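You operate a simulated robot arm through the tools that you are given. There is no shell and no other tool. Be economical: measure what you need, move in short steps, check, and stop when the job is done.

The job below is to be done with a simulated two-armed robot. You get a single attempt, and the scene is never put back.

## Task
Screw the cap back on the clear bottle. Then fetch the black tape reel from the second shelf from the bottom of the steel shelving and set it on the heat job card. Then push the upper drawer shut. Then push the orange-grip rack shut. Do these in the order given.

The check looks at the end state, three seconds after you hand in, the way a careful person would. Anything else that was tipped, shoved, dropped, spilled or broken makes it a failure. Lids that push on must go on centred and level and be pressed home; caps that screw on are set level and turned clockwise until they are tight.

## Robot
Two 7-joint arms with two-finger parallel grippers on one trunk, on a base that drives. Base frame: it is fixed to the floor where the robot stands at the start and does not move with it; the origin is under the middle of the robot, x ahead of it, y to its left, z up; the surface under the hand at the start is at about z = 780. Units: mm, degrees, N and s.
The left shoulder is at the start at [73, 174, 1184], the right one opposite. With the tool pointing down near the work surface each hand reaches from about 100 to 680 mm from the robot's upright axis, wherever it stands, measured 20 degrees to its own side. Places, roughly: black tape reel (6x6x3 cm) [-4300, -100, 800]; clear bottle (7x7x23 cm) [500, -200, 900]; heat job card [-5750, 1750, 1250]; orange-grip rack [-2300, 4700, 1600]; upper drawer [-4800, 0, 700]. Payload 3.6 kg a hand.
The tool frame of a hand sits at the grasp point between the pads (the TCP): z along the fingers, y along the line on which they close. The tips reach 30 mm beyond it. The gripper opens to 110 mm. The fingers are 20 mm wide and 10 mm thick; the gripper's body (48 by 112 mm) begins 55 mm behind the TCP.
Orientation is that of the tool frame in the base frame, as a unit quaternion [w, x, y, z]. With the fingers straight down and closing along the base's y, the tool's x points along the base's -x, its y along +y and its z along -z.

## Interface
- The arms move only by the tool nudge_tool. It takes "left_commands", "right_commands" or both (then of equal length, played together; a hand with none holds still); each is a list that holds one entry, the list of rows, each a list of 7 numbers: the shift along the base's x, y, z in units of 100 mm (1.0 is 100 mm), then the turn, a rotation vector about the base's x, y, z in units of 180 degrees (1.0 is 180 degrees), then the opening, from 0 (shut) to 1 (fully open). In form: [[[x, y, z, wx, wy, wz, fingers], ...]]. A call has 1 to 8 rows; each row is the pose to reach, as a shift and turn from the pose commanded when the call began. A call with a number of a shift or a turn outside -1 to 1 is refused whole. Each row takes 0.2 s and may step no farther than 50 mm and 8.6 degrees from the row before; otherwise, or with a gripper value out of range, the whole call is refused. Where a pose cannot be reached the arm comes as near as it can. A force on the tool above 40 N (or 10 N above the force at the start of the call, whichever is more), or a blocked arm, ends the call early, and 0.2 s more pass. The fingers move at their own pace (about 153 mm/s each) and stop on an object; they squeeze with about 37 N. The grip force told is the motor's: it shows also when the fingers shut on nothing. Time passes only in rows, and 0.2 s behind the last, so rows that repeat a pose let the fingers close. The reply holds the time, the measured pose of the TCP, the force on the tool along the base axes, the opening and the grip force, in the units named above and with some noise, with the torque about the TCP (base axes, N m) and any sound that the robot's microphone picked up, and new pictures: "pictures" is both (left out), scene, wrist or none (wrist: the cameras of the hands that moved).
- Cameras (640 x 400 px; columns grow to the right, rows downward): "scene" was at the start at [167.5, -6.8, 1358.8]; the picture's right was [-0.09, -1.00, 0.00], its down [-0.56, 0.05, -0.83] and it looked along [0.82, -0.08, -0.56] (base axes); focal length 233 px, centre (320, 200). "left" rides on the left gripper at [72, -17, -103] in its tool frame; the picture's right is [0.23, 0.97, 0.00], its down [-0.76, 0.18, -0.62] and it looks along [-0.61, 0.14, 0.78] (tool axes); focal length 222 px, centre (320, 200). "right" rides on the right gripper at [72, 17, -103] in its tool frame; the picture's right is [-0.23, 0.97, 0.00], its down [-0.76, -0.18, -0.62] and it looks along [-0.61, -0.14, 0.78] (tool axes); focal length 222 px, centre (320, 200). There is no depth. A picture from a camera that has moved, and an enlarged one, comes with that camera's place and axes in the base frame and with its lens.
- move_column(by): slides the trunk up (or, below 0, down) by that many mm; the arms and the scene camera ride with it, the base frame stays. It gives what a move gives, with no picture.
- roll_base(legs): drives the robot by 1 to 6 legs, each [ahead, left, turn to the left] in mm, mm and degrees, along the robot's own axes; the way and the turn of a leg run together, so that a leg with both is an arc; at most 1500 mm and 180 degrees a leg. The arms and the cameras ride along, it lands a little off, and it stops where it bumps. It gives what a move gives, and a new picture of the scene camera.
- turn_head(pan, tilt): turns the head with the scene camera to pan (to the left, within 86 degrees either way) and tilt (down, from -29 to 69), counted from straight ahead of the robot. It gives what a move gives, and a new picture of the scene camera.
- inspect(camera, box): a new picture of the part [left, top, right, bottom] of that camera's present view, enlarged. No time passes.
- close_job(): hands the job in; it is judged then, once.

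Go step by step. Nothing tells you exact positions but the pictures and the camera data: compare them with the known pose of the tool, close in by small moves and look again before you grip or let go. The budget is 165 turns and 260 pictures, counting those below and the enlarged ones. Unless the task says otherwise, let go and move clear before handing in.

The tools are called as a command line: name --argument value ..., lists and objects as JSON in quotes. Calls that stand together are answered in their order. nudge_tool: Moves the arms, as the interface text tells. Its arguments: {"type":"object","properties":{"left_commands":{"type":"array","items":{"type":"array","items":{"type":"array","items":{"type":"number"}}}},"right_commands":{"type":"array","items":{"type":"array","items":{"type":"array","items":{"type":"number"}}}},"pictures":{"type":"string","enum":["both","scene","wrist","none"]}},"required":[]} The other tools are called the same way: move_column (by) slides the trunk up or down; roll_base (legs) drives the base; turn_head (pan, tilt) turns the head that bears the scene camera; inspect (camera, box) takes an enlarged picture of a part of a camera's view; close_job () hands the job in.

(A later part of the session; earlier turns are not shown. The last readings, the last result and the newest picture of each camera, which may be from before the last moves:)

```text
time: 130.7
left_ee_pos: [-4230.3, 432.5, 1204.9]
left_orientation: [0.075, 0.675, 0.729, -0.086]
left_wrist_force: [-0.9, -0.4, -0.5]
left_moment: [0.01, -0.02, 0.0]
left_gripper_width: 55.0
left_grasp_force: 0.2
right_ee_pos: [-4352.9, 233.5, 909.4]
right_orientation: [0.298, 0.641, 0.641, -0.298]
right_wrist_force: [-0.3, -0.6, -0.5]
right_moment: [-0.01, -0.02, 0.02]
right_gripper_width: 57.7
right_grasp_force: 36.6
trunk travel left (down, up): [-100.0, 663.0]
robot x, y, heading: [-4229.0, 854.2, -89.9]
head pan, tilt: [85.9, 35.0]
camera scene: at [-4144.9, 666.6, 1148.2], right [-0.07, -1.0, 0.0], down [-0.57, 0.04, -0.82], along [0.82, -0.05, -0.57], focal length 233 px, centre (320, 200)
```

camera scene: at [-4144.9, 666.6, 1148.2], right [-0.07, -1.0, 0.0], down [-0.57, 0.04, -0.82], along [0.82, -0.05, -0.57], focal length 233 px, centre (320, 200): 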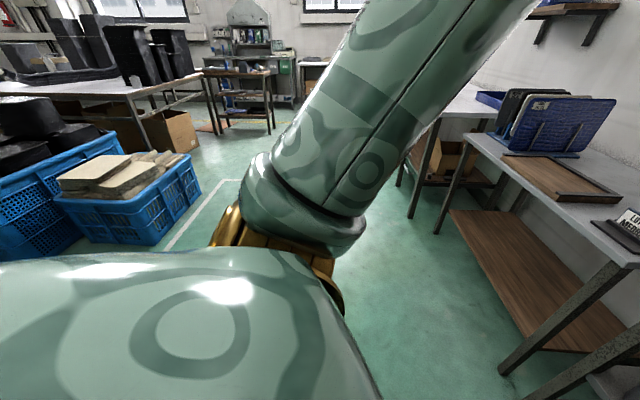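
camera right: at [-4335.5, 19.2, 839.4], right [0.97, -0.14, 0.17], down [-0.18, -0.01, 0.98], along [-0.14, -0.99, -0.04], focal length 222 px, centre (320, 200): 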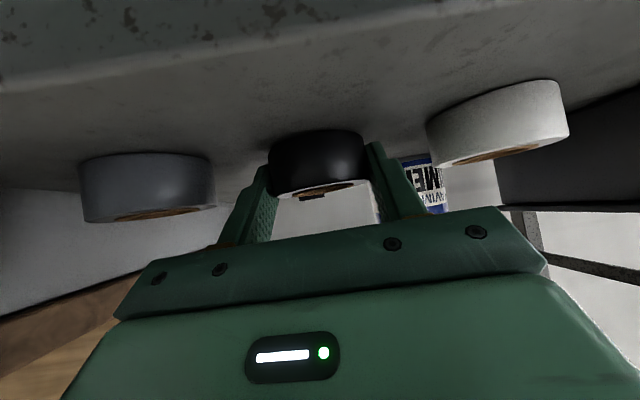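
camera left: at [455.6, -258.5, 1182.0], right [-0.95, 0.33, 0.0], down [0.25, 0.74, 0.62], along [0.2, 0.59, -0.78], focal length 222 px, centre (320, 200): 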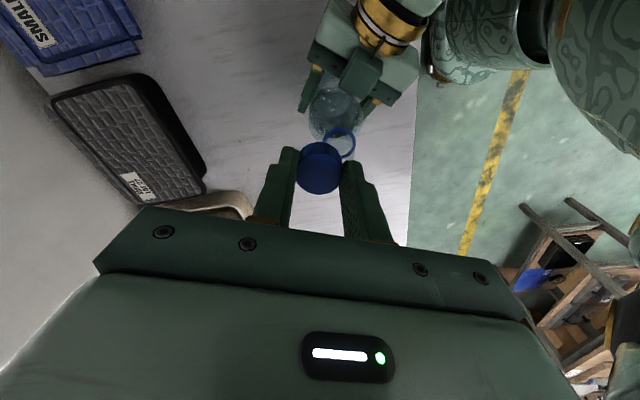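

Behind me is the green table I touched, so I keep clear of it. I raise the trunk back to its normal height and look at the far bench for the heat job card.

move_column --by 200

turn_head --pan -86 --tilt 10

inspect --camera "scene" --box '[320, 60, 640, 280]'

```text
time: 132.9
left_ee_pos: [-4230.2, 430.6, 1404.2]
left_orientation: [0.074, 0.675, 0.729, -0.086]
left_wrist_force: [0.9, 0.6, -0.6]
left_moment: [0.02, -0.04, 0.0]
left_gripper_width: 55.0
left_grasp_force: 0.1
right_ee_pos: [-4353.3, 232.5, 1107.5]
right_orientation: [0.298, 0.641, 0.642, -0.298]
right_wrist_force: [0.1, -0.2, -0.7]
right_moment: [-0.01, 0.02, 0.01]
right_gripper_width: 57.2
right_grasp_force: 37.3
trunk travel left (down, up): [-300.0, 463.0]
robot x, y, heading: [-4232.2, 857.0, -89.5]
head pan, tilt: [85.9, 35.0]
```

```text
time: 135.5
left_ee_pos: [-4231.9, 432.9, 1405.3]
left_orientation: [0.075, 0.676, 0.728, -0.085]
left_wrist_force: [0.1, 0.2, 0.6]
left_moment: [0.02, 0.01, 0.02]
left_gripper_width: 54.9
left_grasp_force: 0.1
right_ee_pos: [-4354.6, 234.5, 1108.8]
right_orientation: [0.299, 0.64, 0.642, -0.298]
right_wrist_force: [0.2, -0.6, -0.4]
right_moment: [0.02, 0.0, -0.03]
right_gripper_width: 56.9
right_grasp_force: 37.3
trunk travel left (down, up): [-300.0, 463.0]
robot x, y, heading: [-4233.8, 857.6, -89.9]
head pan, tilt: [-85.9, 10.0]
camera scene: at [-4326.0, 772.2, 1397.6], right [-0.08, 1.0, 0.0], down [0.17, 0.01, -0.98], along [-0.98, -0.07, -0.17], focal length 233 px, centre (320, 200)
```

scene: 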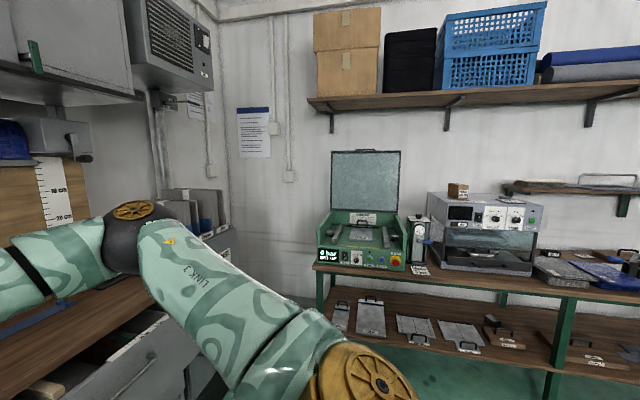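

```text
1.82 times, centred on (480, 170) of scene
camera zoom: at [-4326.0, 772.2, 1397.6], right [-0.08, 1.0, 0.0], down [0.17, 0.01, -0.98], along [-0.98, -0.07, -0.17], focal length 423 px, centre (29, 254)
```

zoom: 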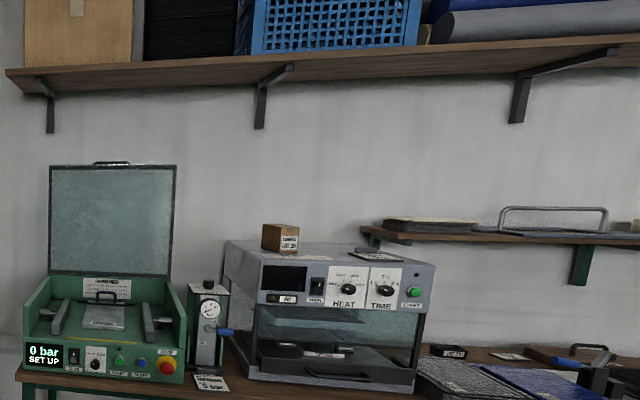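

The heat press ("HEAT / TIME") has the card lying on its top at the right, beside a small box. I step forward a little, turn right to face -x, and look.

roll_base --legs '[[80, 0, 0], [0, 0, -90]]'

turn_head --pan -45 --tilt 22

```text
time: 140.4
left_ee_pos: [-4657.4, 775.4, 1405.3]
left_orientation: [-0.009, 0.993, 0.037, -0.113]
left_wrist_force: [0.4, -0.3, 0.2]
left_moment: [0.02, -0.02, 0.02]
left_gripper_width: 54.9
left_grasp_force: 0.1
right_ee_pos: [-4856.9, 898.6, 1109.3]
right_orientation: [0.0, 0.907, 0.0, -0.422]
right_wrist_force: [-0.3, 0.2, -0.7]
right_moment: [-0.03, 0.0, -0.01]
right_gripper_width: 56.7
right_grasp_force: 36.4
trunk travel left (down, up): [-300.0, 463.0]
robot x, y, heading: [-4233.1, 778.7, -179.8]
head pan, tilt: [-85.9, 10.0]
camera scene: at [-4319.2, 872.0, 1397.6], right [1.0, 0.07, 0.0], down [0.01, -0.17, -0.98], along [-0.07, 0.98, -0.17], focal length 233 px, centre (320, 200)
```

scene: 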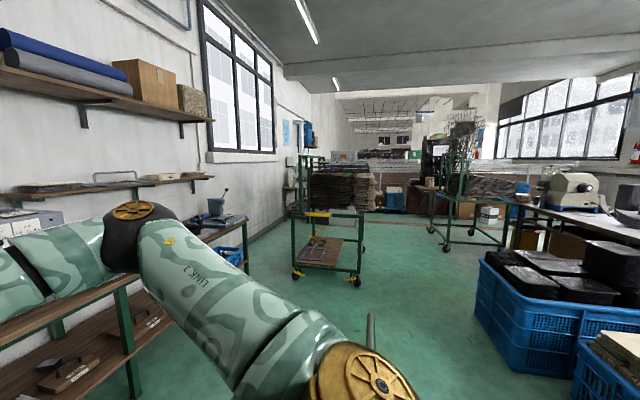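

```text
time: 141.5
left_ee_pos: [-4657.5, 776.0, 1405.3]
left_orientation: [-0.007, 0.993, 0.037, -0.113]
left_wrist_force: [-1.0, -0.2, 0.6]
left_moment: [-0.03, 0.02, -0.01]
left_gripper_width: 55.0
left_grasp_force: 0.1
right_ee_pos: [-4856.4, 898.7, 1108.6]
right_orientation: [0.0, 0.907, 0.0, -0.422]
right_wrist_force: [-0.1, -0.2, -1.0]
right_moment: [0.01, -0.01, 0.02]
right_gripper_width: 56.5
right_grasp_force: 37.4
trunk travel left (down, up): [-300.0, 463.0]
robot x, y, heading: [-4234.0, 777.5, -180.1]
head pan, tilt: [-45.0, 22.0]
camera scene: at [-4378.1, 844.6, 1378.1], right [0.71, 0.71, 0.0], down [0.27, -0.26, -0.93], along [-0.66, 0.65, -0.37], focal length 233 px, centre (320, 200)
```

scene: 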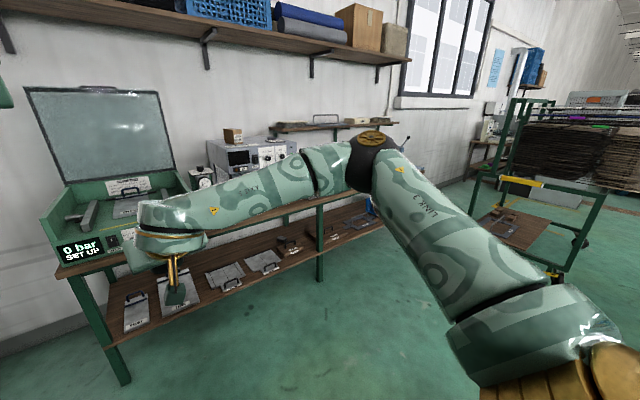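

A pole-like object stands close behind; I look down to see what I touched.

turn_head --pan -86 --tilt 45

```text
time: 142.5
left_ee_pos: [-4658.8, 776.9, 1404.8]
left_orientation: [-0.008, 0.993, 0.036, -0.113]
left_wrist_force: [0.9, 0.1, -0.6]
left_moment: [-0.02, 0.01, 0.01]
left_gripper_width: 55.0
left_grasp_force: 0.0
right_ee_pos: [-4856.7, 899.2, 1108.6]
right_orientation: [0.0, 0.907, 0.0, -0.422]
right_wrist_force: [-0.3, -0.1, -0.6]
right_moment: [0.01, -0.02, 0.02]
right_gripper_width: 56.1
right_grasp_force: 37.0
trunk travel left (down, up): [-300.0, 463.0]
robot x, y, heading: [-4234.3, 779.8, -179.9]
head pan, tilt: [-85.9, 45.0]
camera scene: at [-4318.4, 860.2, 1342.7], right [1.0, 0.07, 0.0], down [0.05, -0.7, -0.71], along [-0.05, 0.71, -0.71], focal length 233 px, centre (320, 200)
```

scene: 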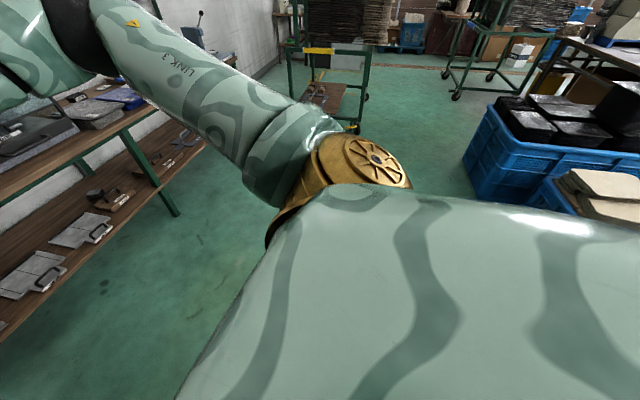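

That was the hand trolley's handle, barely touched where it already stood. I now drive ahead short of the far bench, then sideways right toward the heat press.

roll_base --legs '[[480, 0, 0], [0, -800, 0]]'

turn_head --pan -10 --tilt 20

```text
time: 149.3
left_ee_pos: [-5138.6, 1583.0, 1404.5]
left_orientation: [-0.007, 0.993, 0.034, -0.113]
left_wrist_force: [-0.2, 0.7, -0.6]
left_moment: [-0.03, -0.01, 0.01]
left_gripper_width: 55.0
left_grasp_force: 0.0
right_ee_pos: [-5336.5, 1706.7, 1109.2]
right_orientation: [-0.001, 0.907, -0.003, -0.421]
right_wrist_force: [0.4, 0.6, -1.0]
right_moment: [0.02, -0.03, 0.0]
right_gripper_width: 54.7
right_grasp_force: 37.0
trunk travel left (down, up): [-300.0, 463.0]
robot x, y, heading: [-4712.1, 1584.3, 179.7]
head pan, tilt: [-85.9, 45.0]
camera scene: at [-4797.8, 1666.1, 1342.7], right [1.0, 0.07, 0.0], down [0.05, -0.71, -0.71], along [-0.05, 0.71, -0.71], focal length 233 px, centre (320, 200)
```

scene: 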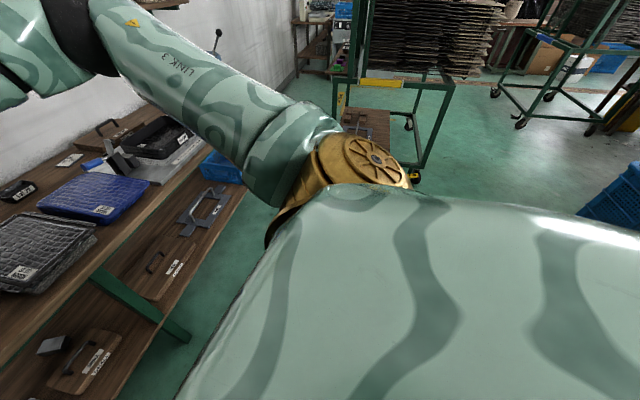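

```text
time: 150.8
left_ee_pos: [-5138.2, 1582.0, 1405.5]
left_orientation: [-0.007, 0.993, 0.035, -0.113]
left_wrist_force: [0.5, 0.2, -1.3]
left_moment: [0.02, -0.02, -0.05]
left_gripper_width: 55.1
left_grasp_force: 0.0
right_ee_pos: [-5336.3, 1706.4, 1108.3]
right_orientation: [0.0, 0.907, -0.002, -0.422]
right_wrist_force: [-1.1, -0.4, -0.2]
right_moment: [0.0, -0.02, 0.01]
right_gripper_width: 54.8
right_grasp_force: 37.2
trunk travel left (down, up): [-300.0, 463.0]
robot x, y, heading: [-4713.0, 1583.2, 179.9]
head pan, tilt: [-10.0, 20.0]
camera scene: at [-4883.9, 1600.9, 1381.3], right [0.18, 0.98, 0.0], down [0.34, -0.06, -0.94], along [-0.92, 0.17, -0.34], focal length 233 px, centre (320, 200)
```

scene: 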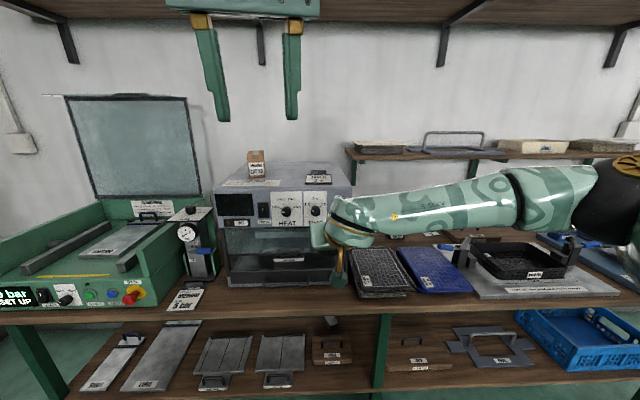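

The gripper opening crept from 57.7 to 54.7 mm, so I check how the reel sits, and inspect the top of the heat press.

inspect --camera "right" --box '[160, 60, 480, 260]'

inspect --camera "scene" --box '[190, 130, 370, 250]'

```text
2.00 times, centred on (320, 160) of right
camera zoom: at [-5211.0, 1688.3, 1119.6], right [-0.15, -0.97, 0.17], down [-0.01, 0.18, 0.98], along [-0.99, 0.15, -0.04], focal length 444 px, centre (320, 280)
```

zoom: 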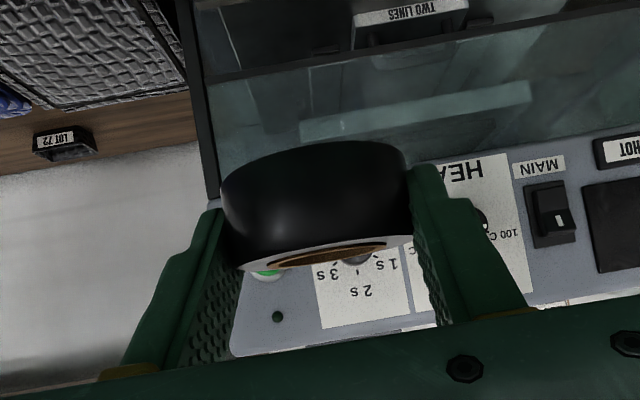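

```text
3.33 times, centred on (280, 190) of scene
camera zoom: at [-4883.9, 1600.9, 1381.3], right [0.18, 0.98, 0.0], down [0.34, -0.06, -0.94], along [-0.92, 0.17, -0.34], focal length 776 px, centre (453, 233)
```

zoom: 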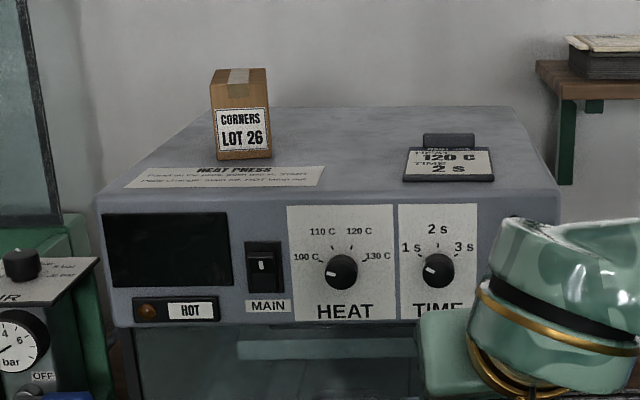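

The card lies on the press top (about z = 1145), reading "120 C, 2 s". I raise the trunk for placement height and a better view.

move_column --by 200

turn_head --pan -10 --tilt 30

inspect --camera "scene" --box '[190, 130, 400, 270]'

```text
time: 153.0
left_ee_pos: [-5071.9, 1582.5, 1646.2]
left_orientation: [-0.012, 0.985, 0.035, -0.17]
left_wrist_force: [0.2, 0.0, -0.1]
left_moment: [-0.03, -0.02, 0.04]
left_gripper_width: 55.2
left_grasp_force: 0.0
right_ee_pos: [-5336.5, 1705.1, 1308.6]
right_orientation: [-0.001, 0.907, -0.001, -0.42]
right_wrist_force: [0.8, 0.0, -0.3]
right_moment: [0.01, -0.01, -0.02]
right_gripper_width: 54.6
right_grasp_force: 37.1
trunk travel left (down, up): [-500.0, 263.0]
robot x, y, heading: [-4713.5, 1585.4, 180.0]
head pan, tilt: [-10.0, 20.0]
```

```text
time: 153.7
left_ee_pos: [-5073.1, 1582.7, 1644.8]
left_orientation: [-0.012, 0.985, 0.034, -0.17]
left_wrist_force: [1.2, -0.7, -0.3]
left_moment: [0.01, 0.04, -0.02]
left_gripper_width: 55.0
left_grasp_force: 0.0
right_ee_pos: [-5335.2, 1706.7, 1309.3]
right_orientation: [-0.001, 0.907, -0.002, -0.421]
right_wrist_force: [-0.3, -0.6, -0.8]
right_moment: [0.0, -0.04, 0.0]
right_gripper_width: 54.5
right_grasp_force: 37.1
trunk travel left (down, up): [-500.0, 263.0]
robot x, y, heading: [-4713.2, 1584.2, 180.1]
head pan, tilt: [-10.0, 30.0]
camera scene: at [-4825.7, 1600.3, 1567.5], right [0.18, 0.98, 0.0], down [0.49, -0.09, -0.87], along [-0.85, 0.15, -0.5], focal length 233 px, centre (320, 200)
```

scene: 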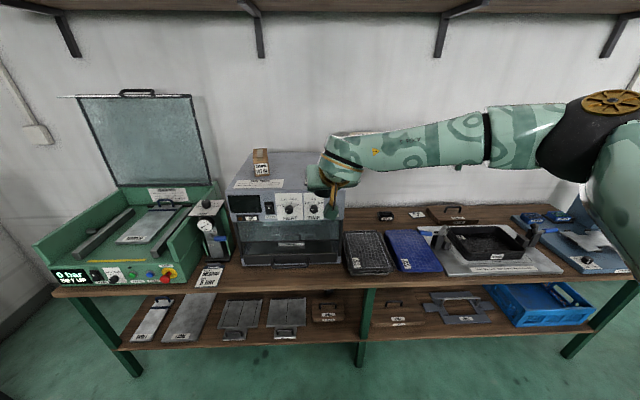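

```text
2.86 times, centred on (295, 200) of scene
camera zoom: at [-4825.7, 1600.3, 1567.5], right [0.18, 0.98, 0.0], down [0.49, -0.09, -0.87], along [-0.85, 0.15, -0.5], focal length 665 px, centre (391, 200)
```

zoom: 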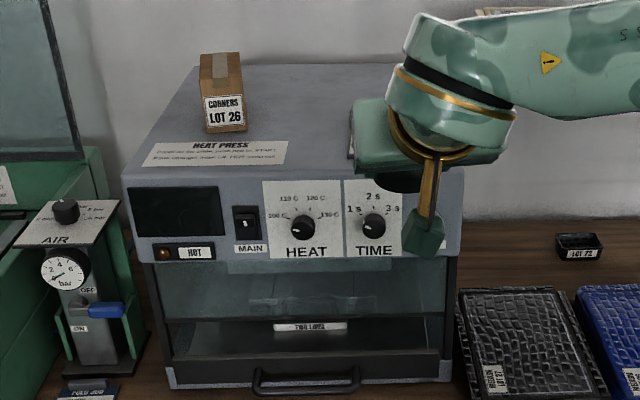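

inspect --camera "right" --box '[120, 0, 520, 250]'

```text
1.60 times, centred on (320, 125) of right
camera zoom: at [-5211.0, 1688.3, 1319.7], right [-0.15, -0.97, 0.17], down [-0.01, 0.18, 0.98], along [-0.99, 0.15, -0.04], focal length 355 px, centre (320, 320)
```

zoom: 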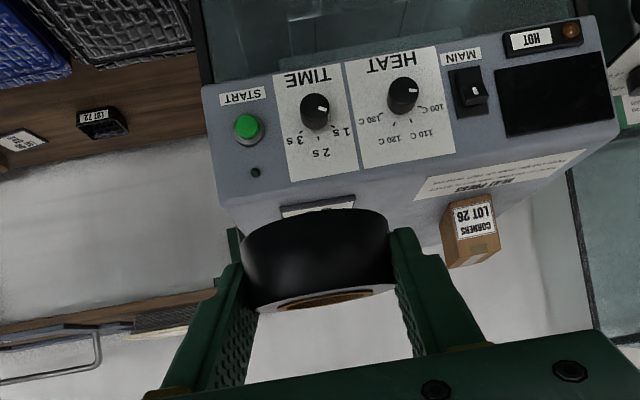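

The press's front edge is at x ≈ -5622, top z ≈ 1160. My hand hides the card, so I shift it aside for a clear look.

nudge_tool --right_commands '[[[0, 0.3, 0.1, 0, 0, 0, 0.4], [0, 0.6, 0.2, 0, 0, 0, 0.4], [0, 1, 0.3, 0, 0, 0, 0.4]]]' --pictures "none"

nudge_tool --right_commands '[[[0.2, 0.3, 0, 0, 0, 0, 0.4], [0.3, 0.6, 0, 0, 0, 0, 0.4]]]' --pictures "none"

inspect --camera "scene" --box '[220, 130, 360, 230]'

inspect --camera "right" --box '[200, 0, 640, 275]'

```text
time: 154.5
left_ee_pos: [-5070.5, 1584.3, 1645.6]
left_orientation: [-0.01, 0.985, 0.035, -0.17]
left_wrist_force: [-0.2, -0.6, -0.4]
left_moment: [-0.02, 0.01, 0.0]
left_gripper_width: 54.9
left_grasp_force: 0.0
right_ee_pos: [-5334.9, 1808.4, 1339.1]
right_orientation: [-0.001, 0.907, -0.002, -0.422]
right_wrist_force: [0.0, -0.4, -0.6]
right_moment: [-0.03, 0.0, 0.04]
right_gripper_width: 54.7
right_grasp_force: 36.9
trunk travel left (down, up): [-500.0, 263.0]
robot x, y, heading: [-4712.5, 1584.0, 179.9]
head pan, tilt: [-10.0, 30.0]
```

```text
time: 155.1
left_ee_pos: [-5070.9, 1583.9, 1646.2]
left_orientation: [-0.01, 0.985, 0.035, -0.169]
left_wrist_force: [0.8, 0.3, 0.5]
left_moment: [-0.02, 0.01, -0.01]
left_gripper_width: 54.8
left_grasp_force: 0.0
right_ee_pos: [-5305.7, 1867.6, 1339.4]
right_orientation: [-0.001, 0.907, -0.003, -0.422]
right_wrist_force: [-0.5, 0.4, -0.4]
right_moment: [0.01, 0.02, 0.03]
right_gripper_width: 54.5
right_grasp_force: 36.8
trunk travel left (down, up): [-500.0, 263.0]
robot x, y, heading: [-4710.9, 1585.2, 180.0]
head pan, tilt: [-10.0, 30.0]
```

```text
4.00 times, centred on (290, 180) of scene
camera zoom: at [-4824.9, 1602.3, 1567.5], right [0.18, 0.98, 0.0], down [0.49, -0.09, -0.87], along [-0.85, 0.15, -0.5], focal length 931 px, centre (440, 280)
```

zoom: 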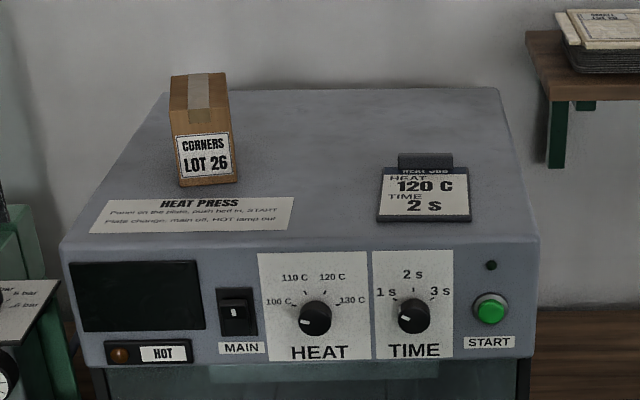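

```text
1.45 times, centred on (420, 138) of right
camera zoom: at [-5180.3, 1850.7, 1350.0], right [-0.15, -0.97, 0.18], down [-0.01, 0.18, 0.98], along [-0.99, 0.15, -0.04], focal length 323 px, centre (174, 291)
```

zoom: 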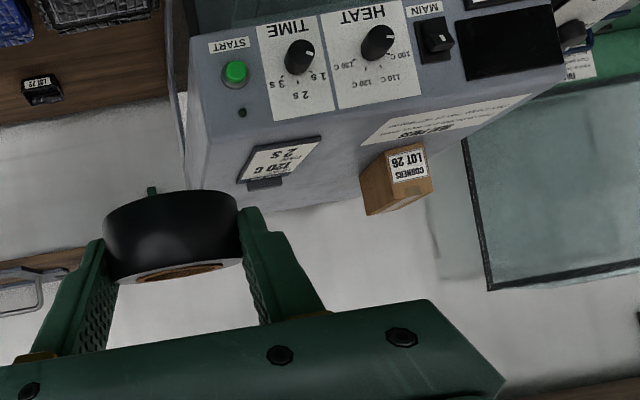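

The card's centre is at about [-5685, 1738], top z ≈ 1167; the reel hangs about 12 mm ahead of the TCP with its bottom about 32 mm below it. I drive 260 mm closer with the hand kept high.

roll_base --legs '[[260, 0, 0]]'

inspect --camera "right" --box '[200, 0, 520, 200]'

```text
time: 156.9
left_ee_pos: [-5328.4, 1582.9, 1645.6]
left_orientation: [-0.012, 0.985, 0.034, -0.17]
left_wrist_force: [-0.1, -0.3, 0.0]
left_moment: [0.01, 0.03, 0.01]
left_gripper_width: 55.1
left_grasp_force: 0.0
right_ee_pos: [-5563.6, 1868.2, 1339.6]
right_orientation: [-0.001, 0.907, -0.002, -0.422]
right_wrist_force: [0.8, -0.2, -0.6]
right_moment: [0.0, 0.01, 0.02]
right_gripper_width: 54.8
right_grasp_force: 36.7
trunk travel left (down, up): [-500.0, 263.0]
robot x, y, heading: [-4972.0, 1584.4, 179.9]
head pan, tilt: [-10.0, 30.0]
camera scene: at [-5083.1, 1601.1, 1567.5], right [0.18, 0.98, 0.0], down [0.49, -0.09, -0.87], along [-0.85, 0.15, -0.5], focal length 233 px, centre (320, 200)
```

scene: 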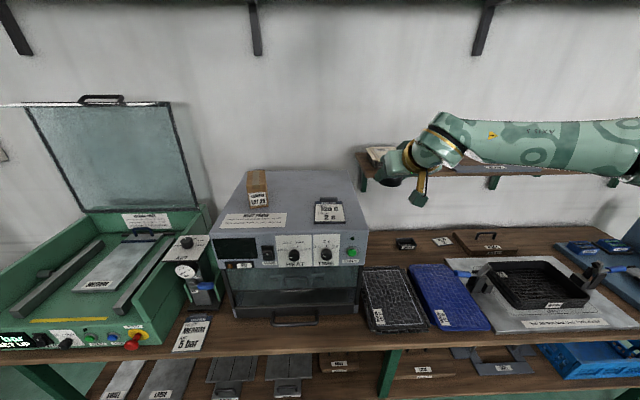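

```text
2.00 times, centred on (360, 100) of right
camera zoom: at [-5438.3, 1849.9, 1350.2], right [-0.15, -0.97, 0.17], down [-0.01, 0.18, 0.98], along [-0.99, 0.15, -0.04], focal length 444 px, centre (240, 400)
```

zoom: 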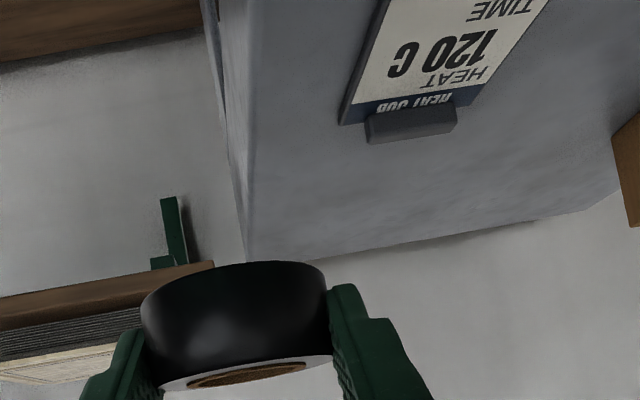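

Good clear view now. I zoom on the card from the head.

inspect --camera "scene" --box '[290, 170, 370, 240]'

```text
5.71 times, centred on (330, 205) of scene
camera zoom: at [-5083.1, 1601.1, 1567.5], right [0.18, 0.98, 0.0], down [0.49, -0.09, -0.87], along [-0.85, 0.15, -0.5], focal length 1330 px, centre (263, 171)
```

zoom: 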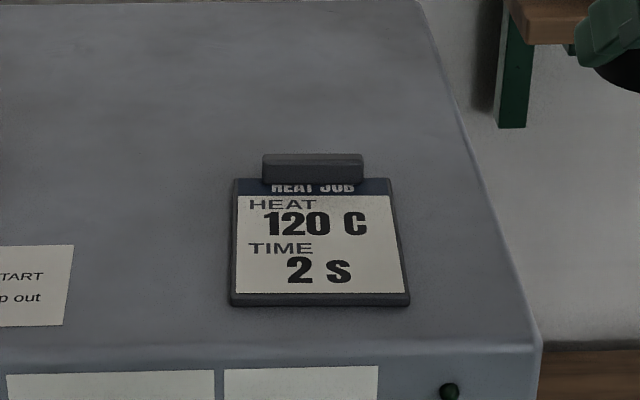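

Card centre confirmed at [-5684, 1737]. I bring the reel above it.

nudge_tool --right_commands '[[[-0.15, -0.25, 0, 0, 0, 0, 0.4], [-0.3, -0.5, 0, 0, 0, 0, 0.4], [-0.45, -0.75, 0, 0, 0, 0, 0.4], [-0.6, -1, 0, 0, 0, 0, 0.4]]]' --pictures "none"

nudge_tool --right_commands '[[[-0.2, -0.15, -0.2, 0, 0, 0, 0.4], [-0.4, -0.31, -0.4, 0, 0, 0, 0.4], [-0.475, -0.31, -0.7, 0, 0, 0, 0.4], [-0.475, -0.31, -1, 0, 0, 0, 0.4]]]' --pictures "both"

```text
time: 157.9
left_ee_pos: [-5330.1, 1580.8, 1645.4]
left_orientation: [-0.013, 0.985, 0.034, -0.169]
left_wrist_force: [0.7, -0.2, 0.4]
left_moment: [0.0, 0.01, 0.01]
left_gripper_width: 55.0
left_grasp_force: 0.0
right_ee_pos: [-5625.3, 1766.5, 1339.3]
right_orientation: [-0.001, 0.907, -0.002, -0.422]
right_wrist_force: [1.1, -0.2, -0.2]
right_moment: [-0.01, 0.03, 0.0]
right_gripper_width: 54.4
right_grasp_force: 36.9
trunk travel left (down, up): [-500.0, 263.0]
robot x, y, heading: [-4974.5, 1582.9, 179.8]
head pan, tilt: [-10.0, 30.0]
```

```text
time: 158.9
left_ee_pos: [-5330.1, 1583.0, 1644.4]
left_orientation: [-0.012, 0.985, 0.034, -0.169]
left_wrist_force: [-0.2, 0.2, 0.1]
left_moment: [0.04, -0.01, 0.0]
left_gripper_width: 54.9
left_grasp_force: 0.0
right_ee_pos: [-5671.8, 1737.8, 1238.3]
right_orientation: [-0.001, 0.907, -0.003, -0.421]
right_wrist_force: [-0.4, -0.1, 0.5]
right_moment: [-0.03, 0.0, -0.01]
right_gripper_width: 54.5
right_grasp_force: 36.8
trunk travel left (down, up): [-500.0, 263.0]
robot x, y, heading: [-4969.7, 1586.0, 179.6]
head pan, tilt: [-10.0, 30.0]
camera scene: at [-5084.4, 1600.8, 1567.3], right [0.18, 0.98, 0.0], down [0.49, -0.09, -0.87], along [-0.85, 0.15, -0.5], focal length 233 px, centre (320, 200)
camera right: at [-5547.2, 1718.5, 1248.9], right [-0.15, -0.97, 0.17], down [-0.01, 0.18, 0.98], along [-0.99, 0.15, -0.04], focal length 222 px, centre (320, 200)
```

scene: 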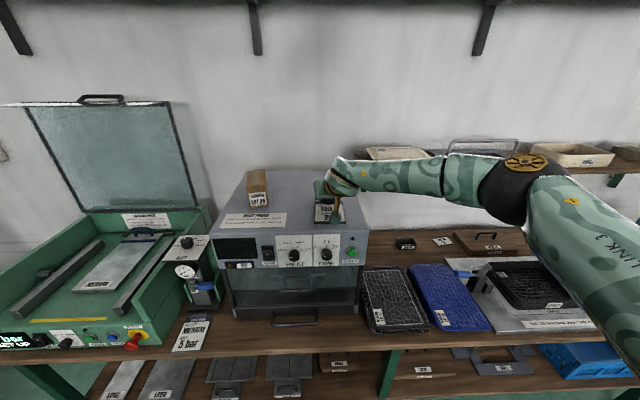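
right: 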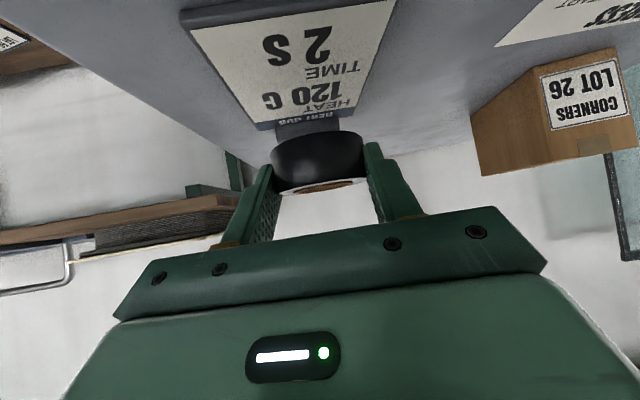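

The reel is above the card's middle. I lower until it touches.

nudge_tool --right_commands '[[[0, 0, -0.12, 0, 0, 0, 0.4], [0, 0, -0.24, 0, 0, 0, 0.4], [0, 0, -0.32, 0, 0, 0, 0.4]]]' --pictures "wrist"

inspect --camera "scene" --box '[290, 160, 390, 250]'

```text
time: 159.7
left_ee_pos: [-5329.2, 1583.2, 1644.8]
left_orientation: [-0.012, 0.985, 0.033, -0.171]
left_wrist_force: [-0.1, 0.2, 0.0]
left_moment: [0.0, 0.0, 0.0]
left_gripper_width: 54.8
left_grasp_force: 0.0
right_ee_pos: [-5670.9, 1737.3, 1206.8]
right_orientation: [-0.001, 0.907, -0.003, -0.421]
right_wrist_force: [0.2, 0.2, -0.5]
right_moment: [0.0, -0.01, -0.01]
right_gripper_width: 54.5
right_grasp_force: 37.1
trunk travel left (down, up): [-500.0, 263.0]
robot x, y, heading: [-4971.7, 1583.0, 179.9]
head pan, tilt: [-10.0, 30.0]
camera right: at [-5545.9, 1718.7, 1217.9], right [-0.15, -0.97, 0.17], down [-0.01, 0.18, 0.98], along [-0.99, 0.15, -0.04], focal length 222 px, centre (320, 200)
```

right: 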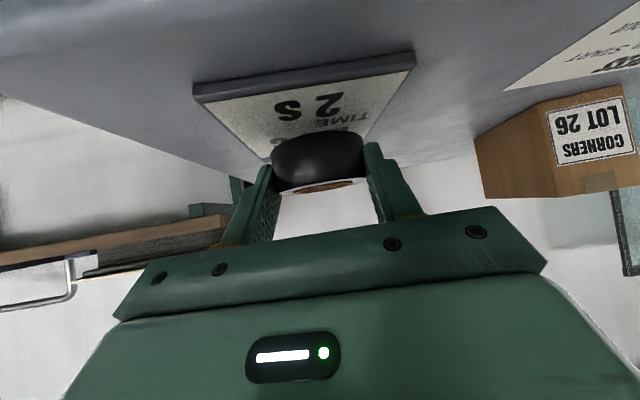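

```text
4.44 times, centred on (340, 205) of scene
camera zoom: at [-5083.4, 1601.1, 1567.4], right [0.18, 0.98, 0.0], down [0.49, -0.09, -0.87], along [-0.85, 0.15, -0.5], focal length 1034 px, centre (231, 178)
```

zoom: 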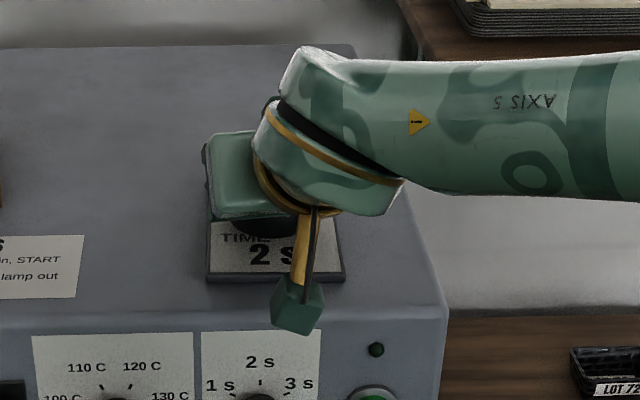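

nudge_tool --right_commands '[[[0, 0, -0.03, 0, 0, 0, 0.4], [0, 0, -0.06, 0, 0, 0, 0.4], [0, 0, -0.08, 0, 0, 0, 0.4]]]' --pictures "wrist"

```text
time: 160.5
left_ee_pos: [-5329.1, 1582.9, 1645.8]
left_orientation: [-0.011, 0.985, 0.034, -0.17]
left_wrist_force: [0.0, -1.0, 0.0]
left_moment: [0.02, 0.01, -0.01]
left_gripper_width: 55.1
left_grasp_force: 0.1
right_ee_pos: [-5670.9, 1737.5, 1198.5]
right_orientation: [-0.001, 0.907, -0.002, -0.422]
right_wrist_force: [-0.1, 0.8, -0.3]
right_moment: [-0.02, -0.03, 0.0]
right_gripper_width: 54.8
right_grasp_force: 37.3
trunk travel left (down, up): [-500.0, 263.0]
robot x, y, heading: [-4969.8, 1587.9, 179.9]
head pan, tilt: [-10.0, 30.0]
camera right: at [-5546.0, 1719.0, 1209.8], right [-0.15, -0.97, 0.17], down [-0.01, 0.18, 0.98], along [-0.99, 0.15, -0.04], focal length 222 px, centre (320, 200)
```

right: 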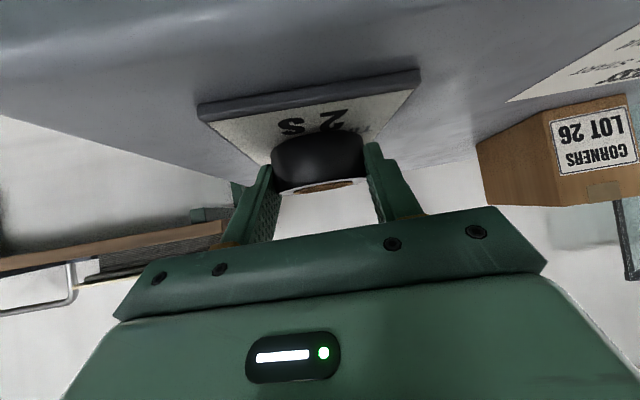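

nudge_tool --right_commands '[[[0, 0, -0.02, 0, 0, 0, 0.4], [0, 0, -0.04, 0, 0, 0, 0.4], [0, 0, -0.05, 0, 0, 0, 0.4]]]' --pictures "none"

inspect --camera "right" --box '[190, 60, 430, 210]'

```text
time: 161.3
left_ee_pos: [-5329.1, 1582.5, 1645.1]
left_orientation: [-0.011, 0.985, 0.034, -0.169]
left_wrist_force: [-0.3, -0.3, -0.3]
left_moment: [0.0, 0.02, 0.02]
left_gripper_width: 55.1
left_grasp_force: 0.1
right_ee_pos: [-5671.5, 1737.0, 1195.6]
right_orientation: [-0.001, 0.906, -0.002, -0.423]
right_wrist_force: [-2.6, 0.8, 7.9]
right_moment: [0.06, 0.03, 0.01]
right_gripper_width: 54.3
right_grasp_force: 37.3
trunk travel left (down, up): [-500.0, 263.0]
robot x, y, heading: [-4970.7, 1584.3, 179.8]
head pan, tilt: [-10.0, 30.0]
```

```text
2.67 times, centred on (310, 135) of right
camera zoom: at [-5546.0, 1718.8, 1206.3], right [-0.15, -0.97, 0.17], down [-0.01, 0.18, 0.98], along [-0.99, 0.15, -0.04], focal length 592 px, centre (347, 373)
```

zoom: 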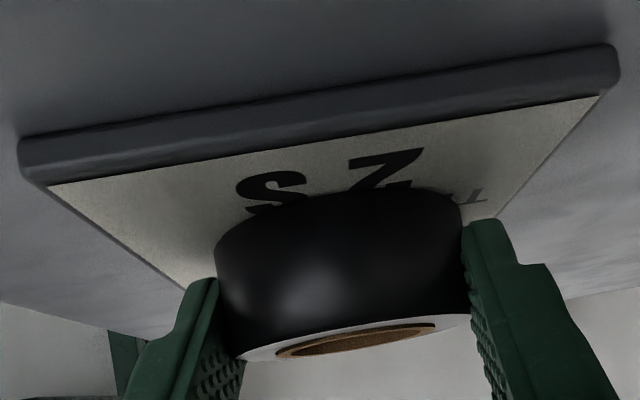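

The reel touches the card. I open the fingers slowly and look.

nudge_tool --right_commands '[[[0, 0, 0, 0, 0, 0, 0.52], [0, 0, 0.0, 0, 0, 0, 0.58], [0, 0, 0.0, 0, 0, 0, 0.68], [0, 0, 0.0, 0, 0, 0, 0.78], [0, 0, 0.02, 0, 0, 0, 0.8]]]' --pictures "none"

inspect --camera "right" --box '[190, 60, 430, 210]'

```text
time: 162.5
left_ee_pos: [-5330.2, 1584.0, 1644.7]
left_orientation: [-0.011, 0.985, 0.033, -0.17]
left_wrist_force: [0.2, 0.2, 0.5]
left_moment: [-0.02, 0.03, 0.0]
left_gripper_width: 54.8
left_grasp_force: 0.0
right_ee_pos: [-5670.1, 1736.4, 1196.5]
right_orientation: [-0.002, 0.907, -0.003, -0.421]
right_wrist_force: [0.1, -0.4, 0.0]
right_moment: [-0.02, 0.04, -0.02]
right_gripper_width: 88.1
right_grasp_force: 0.1
trunk travel left (down, up): [-500.0, 263.0]
robot x, y, heading: [-4971.0, 1584.7, 179.7]
head pan, tilt: [-10.0, 30.0]
```

```text
2.67 times, centred on (310, 135) of right
camera zoom: at [-5545.9, 1718.7, 1207.0], right [-0.15, -0.97, 0.17], down [-0.01, 0.18, 0.98], along [-0.99, 0.15, -0.04], focal length 592 px, centre (347, 373)
```

zoom: 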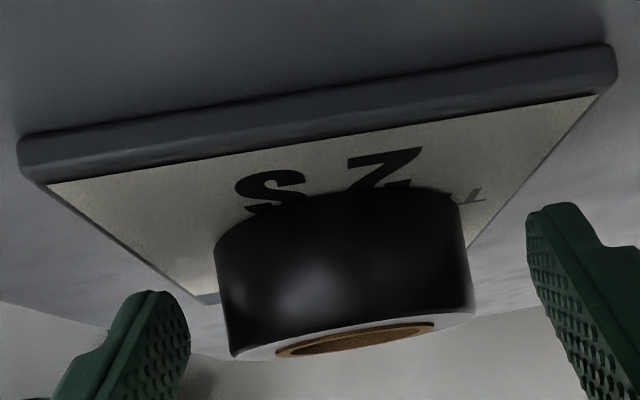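

The reel stands free on the card. I withdraw along the finger line and check from the head.

nudge_tool --right_commands '[[[0.2, 0, 0.17, 0, 0, 0, 0.8], [0.45, 0, 0.38, 0, 0, 0, 0.8], [0.7, 0, 0.6, 0, 0, 0, 0.8], [0.98, 0.2, 0.82, 0, 0, 0, 0.8]]]' --pictures "none"

roll_base --legs '[[-250, 0, 0]]'

inspect --camera "scene" --box '[220, 120, 380, 240]'

```text
time: 163.5
left_ee_pos: [-5327.7, 1585.5, 1645.7]
left_orientation: [-0.01, 0.985, 0.033, -0.17]
left_wrist_force: [0.3, -0.2, 0.1]
left_moment: [0.0, 0.03, 0.02]
left_gripper_width: 55.1
left_grasp_force: 0.1
right_ee_pos: [-5571.4, 1757.3, 1280.0]
right_orientation: [-0.001, 0.906, -0.004, -0.422]
right_wrist_force: [0.0, -0.1, -0.8]
right_moment: [-0.01, 0.05, -0.01]
right_gripper_width: 88.3
right_grasp_force: 0.1
trunk travel left (down, up): [-500.0, 263.0]
robot x, y, heading: [-4972.6, 1582.0, 179.7]
head pan, tilt: [-10.0, 30.0]
```

```text
time: 165.4
left_ee_pos: [-5077.1, 1582.3, 1643.9]
left_orientation: [-0.012, 0.985, 0.033, -0.169]
left_wrist_force: [0.3, 0.7, 0.3]
left_moment: [-0.01, -0.01, 0.04]
left_gripper_width: 55.0
left_grasp_force: 0.1
right_ee_pos: [-5321.7, 1756.7, 1277.3]
right_orientation: [-0.001, 0.907, -0.003, -0.422]
right_wrist_force: [0.4, 0.2, 0.1]
right_moment: [-0.01, -0.03, 0.0]
right_gripper_width: 88.2
right_grasp_force: 0.0
trunk travel left (down, up): [-500.0, 263.0]
robot x, y, heading: [-4718.1, 1578.5, 179.6]
head pan, tilt: [-10.0, 30.0]
camera scene: at [-4831.2, 1600.2, 1567.4], right [0.18, 0.98, 0.0], down [0.49, -0.09, -0.87], along [-0.85, 0.15, -0.5], focal length 233 px, centre (320, 200)
```

scene: 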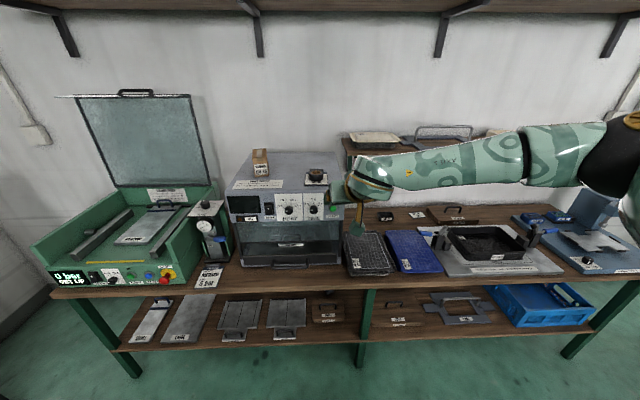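

```text
3.33 times, centred on (300, 180) of scene
camera zoom: at [-4831.2, 1600.2, 1567.4], right [0.18, 0.98, 0.0], down [0.49, -0.09, -0.87], along [-0.85, 0.15, -0.5], focal length 776 px, centre (387, 267)
```

zoom: 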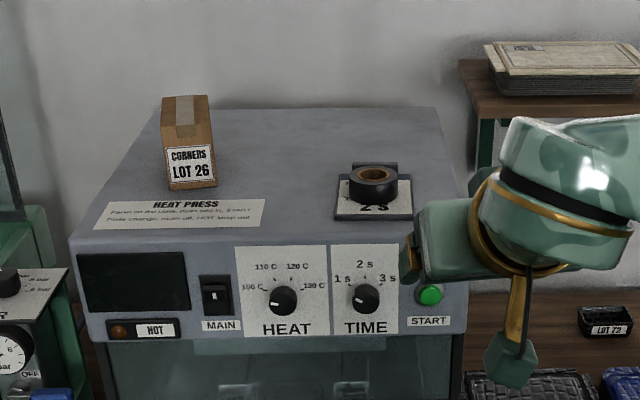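

The reel lies flat in the middle of the card. Next is the upper drawer: I move toward it, turn to face -y, and bring the trunk down again.

roll_base --legs '[[0, 500, 0], [0, 0, 90]]'

turn_head --pan 0 --tilt 38

```text
time: 172.1
left_ee_pos: [-4721.5, 722.9, 1645.5]
left_orientation: [0.111, 0.673, 0.72, -0.129]
left_wrist_force: [-0.4, -0.2, 0.4]
left_moment: [-0.02, 0.01, 0.0]
left_gripper_width: 55.1
left_grasp_force: 0.1
right_ee_pos: [-4895.3, 477.9, 1279.1]
right_orientation: [0.297, 0.644, 0.638, -0.299]
right_wrist_force: [-0.1, 0.8, -0.1]
right_moment: [0.02, 0.0, -0.02]
right_gripper_width: 88.0
right_grasp_force: 0.1
trunk travel left (down, up): [-500.0, 263.0]
robot x, y, heading: [-4716.9, 1082.2, -90.4]
head pan, tilt: [-10.0, 30.0]
camera scene: at [-4737.1, 969.2, 1567.4], right [-0.98, 0.18, 0.0], down [0.09, 0.49, -0.87], along [-0.16, -0.85, -0.5], focal length 233 px, centre (320, 200)
```

scene: 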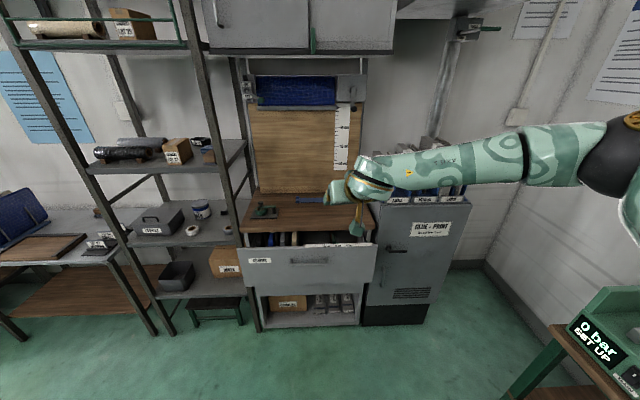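

```text
time: 172.9
left_ee_pos: [-4721.6, 721.8, 1645.5]
left_orientation: [0.112, 0.673, 0.72, -0.128]
left_wrist_force: [-0.2, -0.1, -0.1]
left_moment: [0.01, 0.02, 0.02]
left_gripper_width: 54.9
left_grasp_force: 0.2
right_ee_pos: [-4895.4, 479.0, 1278.2]
right_orientation: [0.297, 0.644, 0.638, -0.3]
right_wrist_force: [0.3, 0.6, -0.9]
right_moment: [-0.02, -0.03, 0.01]
right_gripper_width: 88.0
right_grasp_force: 0.0
trunk travel left (down, up): [-500.0, 263.0]
robot x, y, heading: [-4725.4, 1084.1, -90.6]
head pan, tilt: [0.0, 38.0]
camera scene: at [-4721.4, 971.9, 1555.1], right [-1.0, 0.01, 0.0], down [0.0, 0.62, -0.79], along [-0.01, -0.79, -0.62], focal length 233 px, centre (320, 200)
```

scene: 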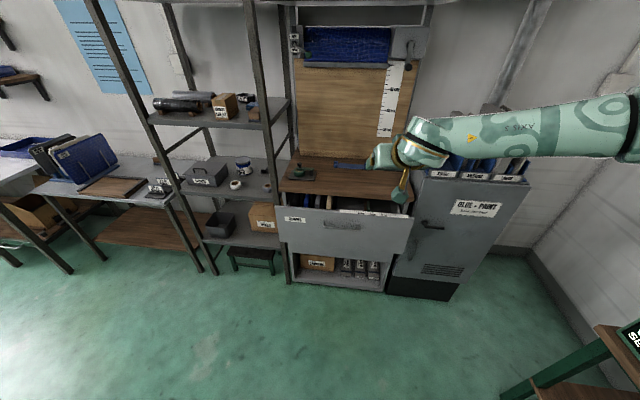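

The open drawer's front panel is at y ≈ 170, spanning z ≈ 615–874, x ≈ -5150 to -4540, with its handle at [-4836, 193, 787]. I lower the trunk and prepare to push the panel with the closed right fingers below the handle.

move_column --by -430

nudge_tool --right_commands '[[[0.1, -0.1, -0.2, 0, 0, 0, 0.4], [0.3, -0.2, -0.4, 0, 0, 0, 0.2], [0.5, -0.3, -0.6, 0, 0, 0, 0], [0.57, -0.4, -0.8, 0, 0, 0, 0], [0.57, -0.4, -0.95, 0, 0, 0, 0]]]' --pictures "both"

```text
refused: -430 is not a number from -400 to 400
```

```text
time: 174.1
left_ee_pos: [-4721.9, 722.2, 1645.0]
left_orientation: [0.112, 0.673, 0.72, -0.129]
left_wrist_force: [0.4, -0.6, 0.2]
left_moment: [-0.01, -0.02, -0.01]
left_gripper_width: 54.9
left_grasp_force: 0.0
right_ee_pos: [-4838.5, 437.3, 1184.2]
right_orientation: [0.297, 0.644, 0.639, -0.299]
right_wrist_force: [-0.2, -0.3, 0.6]
right_moment: [-0.01, 0.03, -0.02]
right_gripper_width: 0.0
right_grasp_force: 36.7
trunk travel left (down, up): [-500.0, 263.0]
robot x, y, heading: [-4718.7, 1078.8, -90.4]
head pan, tilt: [0.0, 38.0]
camera scene: at [-4721.5, 971.9, 1555.1], right [-1.0, 0.01, 0.0], down [0.0, 0.62, -0.79], along [0.0, -0.79, -0.62], focal length 233 px, centre (320, 200)
camera right: at [-4820.8, 563.1, 1194.6], right [0.97, -0.15, 0.17], down [-0.18, -0.01, 0.98], along [-0.15, -0.99, -0.04], focal length 222 px, centre (320, 200)
```

scene: 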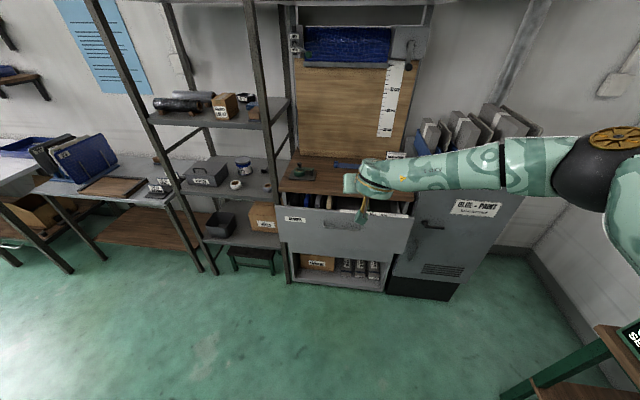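
right: 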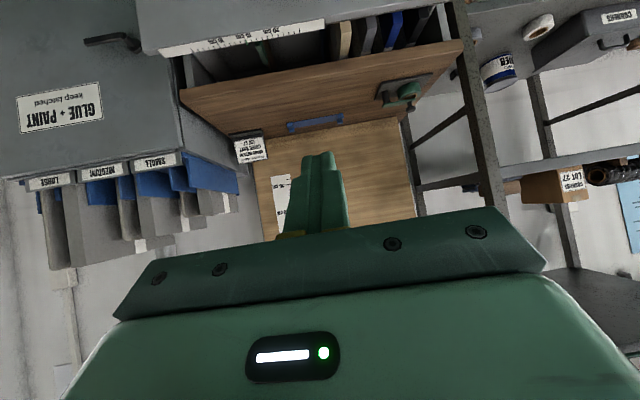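

move_column --by -400

nudge_tool --right_commands '[[[0, -0.2, -0.2, 0, 0, 0, 0], [0, -0.5, -0.4, 0, 0, 0, 0], [0, -0.8, -0.5, 0, 0, 0, 0]]]' --pictures "both"

```text
time: 177.9
left_ee_pos: [-4721.1, 690.5, 1230.9]
left_orientation: [0.093, 0.676, 0.723, -0.111]
left_wrist_force: [-0.1, 0.2, 0.5]
left_moment: [0.01, 0.02, -0.04]
left_gripper_width: 54.8
left_grasp_force: 0.0
right_ee_pos: [-4839.3, 438.5, 782.7]
right_orientation: [0.297, 0.644, 0.638, -0.3]
right_wrist_force: [0.1, 0.3, -0.6]
right_moment: [0.01, 0.03, -0.01]
right_gripper_width: 0.0
right_grasp_force: 37.3
trunk travel left (down, up): [-100.0, 663.0]
robot x, y, heading: [-4721.0, 1083.1, -90.7]
head pan, tilt: [0.0, 38.0]
```

```text
time: 178.7
left_ee_pos: [-4723.2, 688.9, 1230.3]
left_orientation: [0.092, 0.676, 0.722, -0.11]
left_wrist_force: [-1.0, 0.9, 0.7]
left_moment: [0.01, 0.02, -0.01]
left_gripper_width: 55.0
left_grasp_force: 0.0
right_ee_pos: [-4838.5, 358.0, 732.2]
right_orientation: [0.297, 0.644, 0.638, -0.3]
right_wrist_force: [0.0, -0.9, -0.1]
right_moment: [0.01, 0.01, 0.01]
right_gripper_width: 0.0
right_grasp_force: 37.0
trunk travel left (down, up): [-100.0, 663.0]
robot x, y, heading: [-4717.4, 1079.0, -90.2]
head pan, tilt: [0.0, 38.0]
camera scene: at [-4722.3, 809.0, 1143.4], right [-1.0, 0.01, 0.0], down [0.0, 0.62, -0.79], along [-0.01, -0.79, -0.62], focal length 233 px, centre (320, 200)
camera right: at [-4820.9, 483.0, 743.1], right [0.97, -0.15, 0.17], down [-0.18, -0.01, 0.98], along [-0.15, -0.99, -0.04], focal length 222 px, centre (320, 200)
```

scene: 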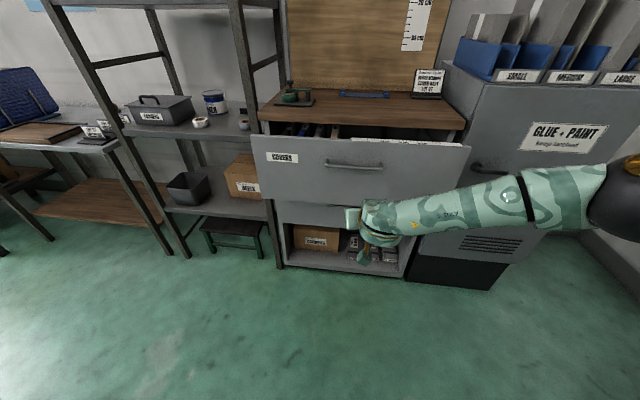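
right: 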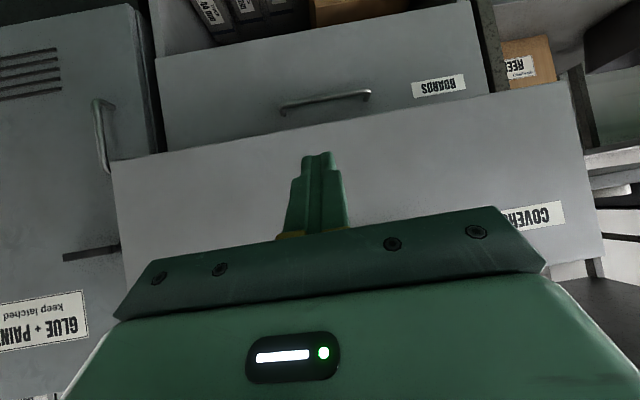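

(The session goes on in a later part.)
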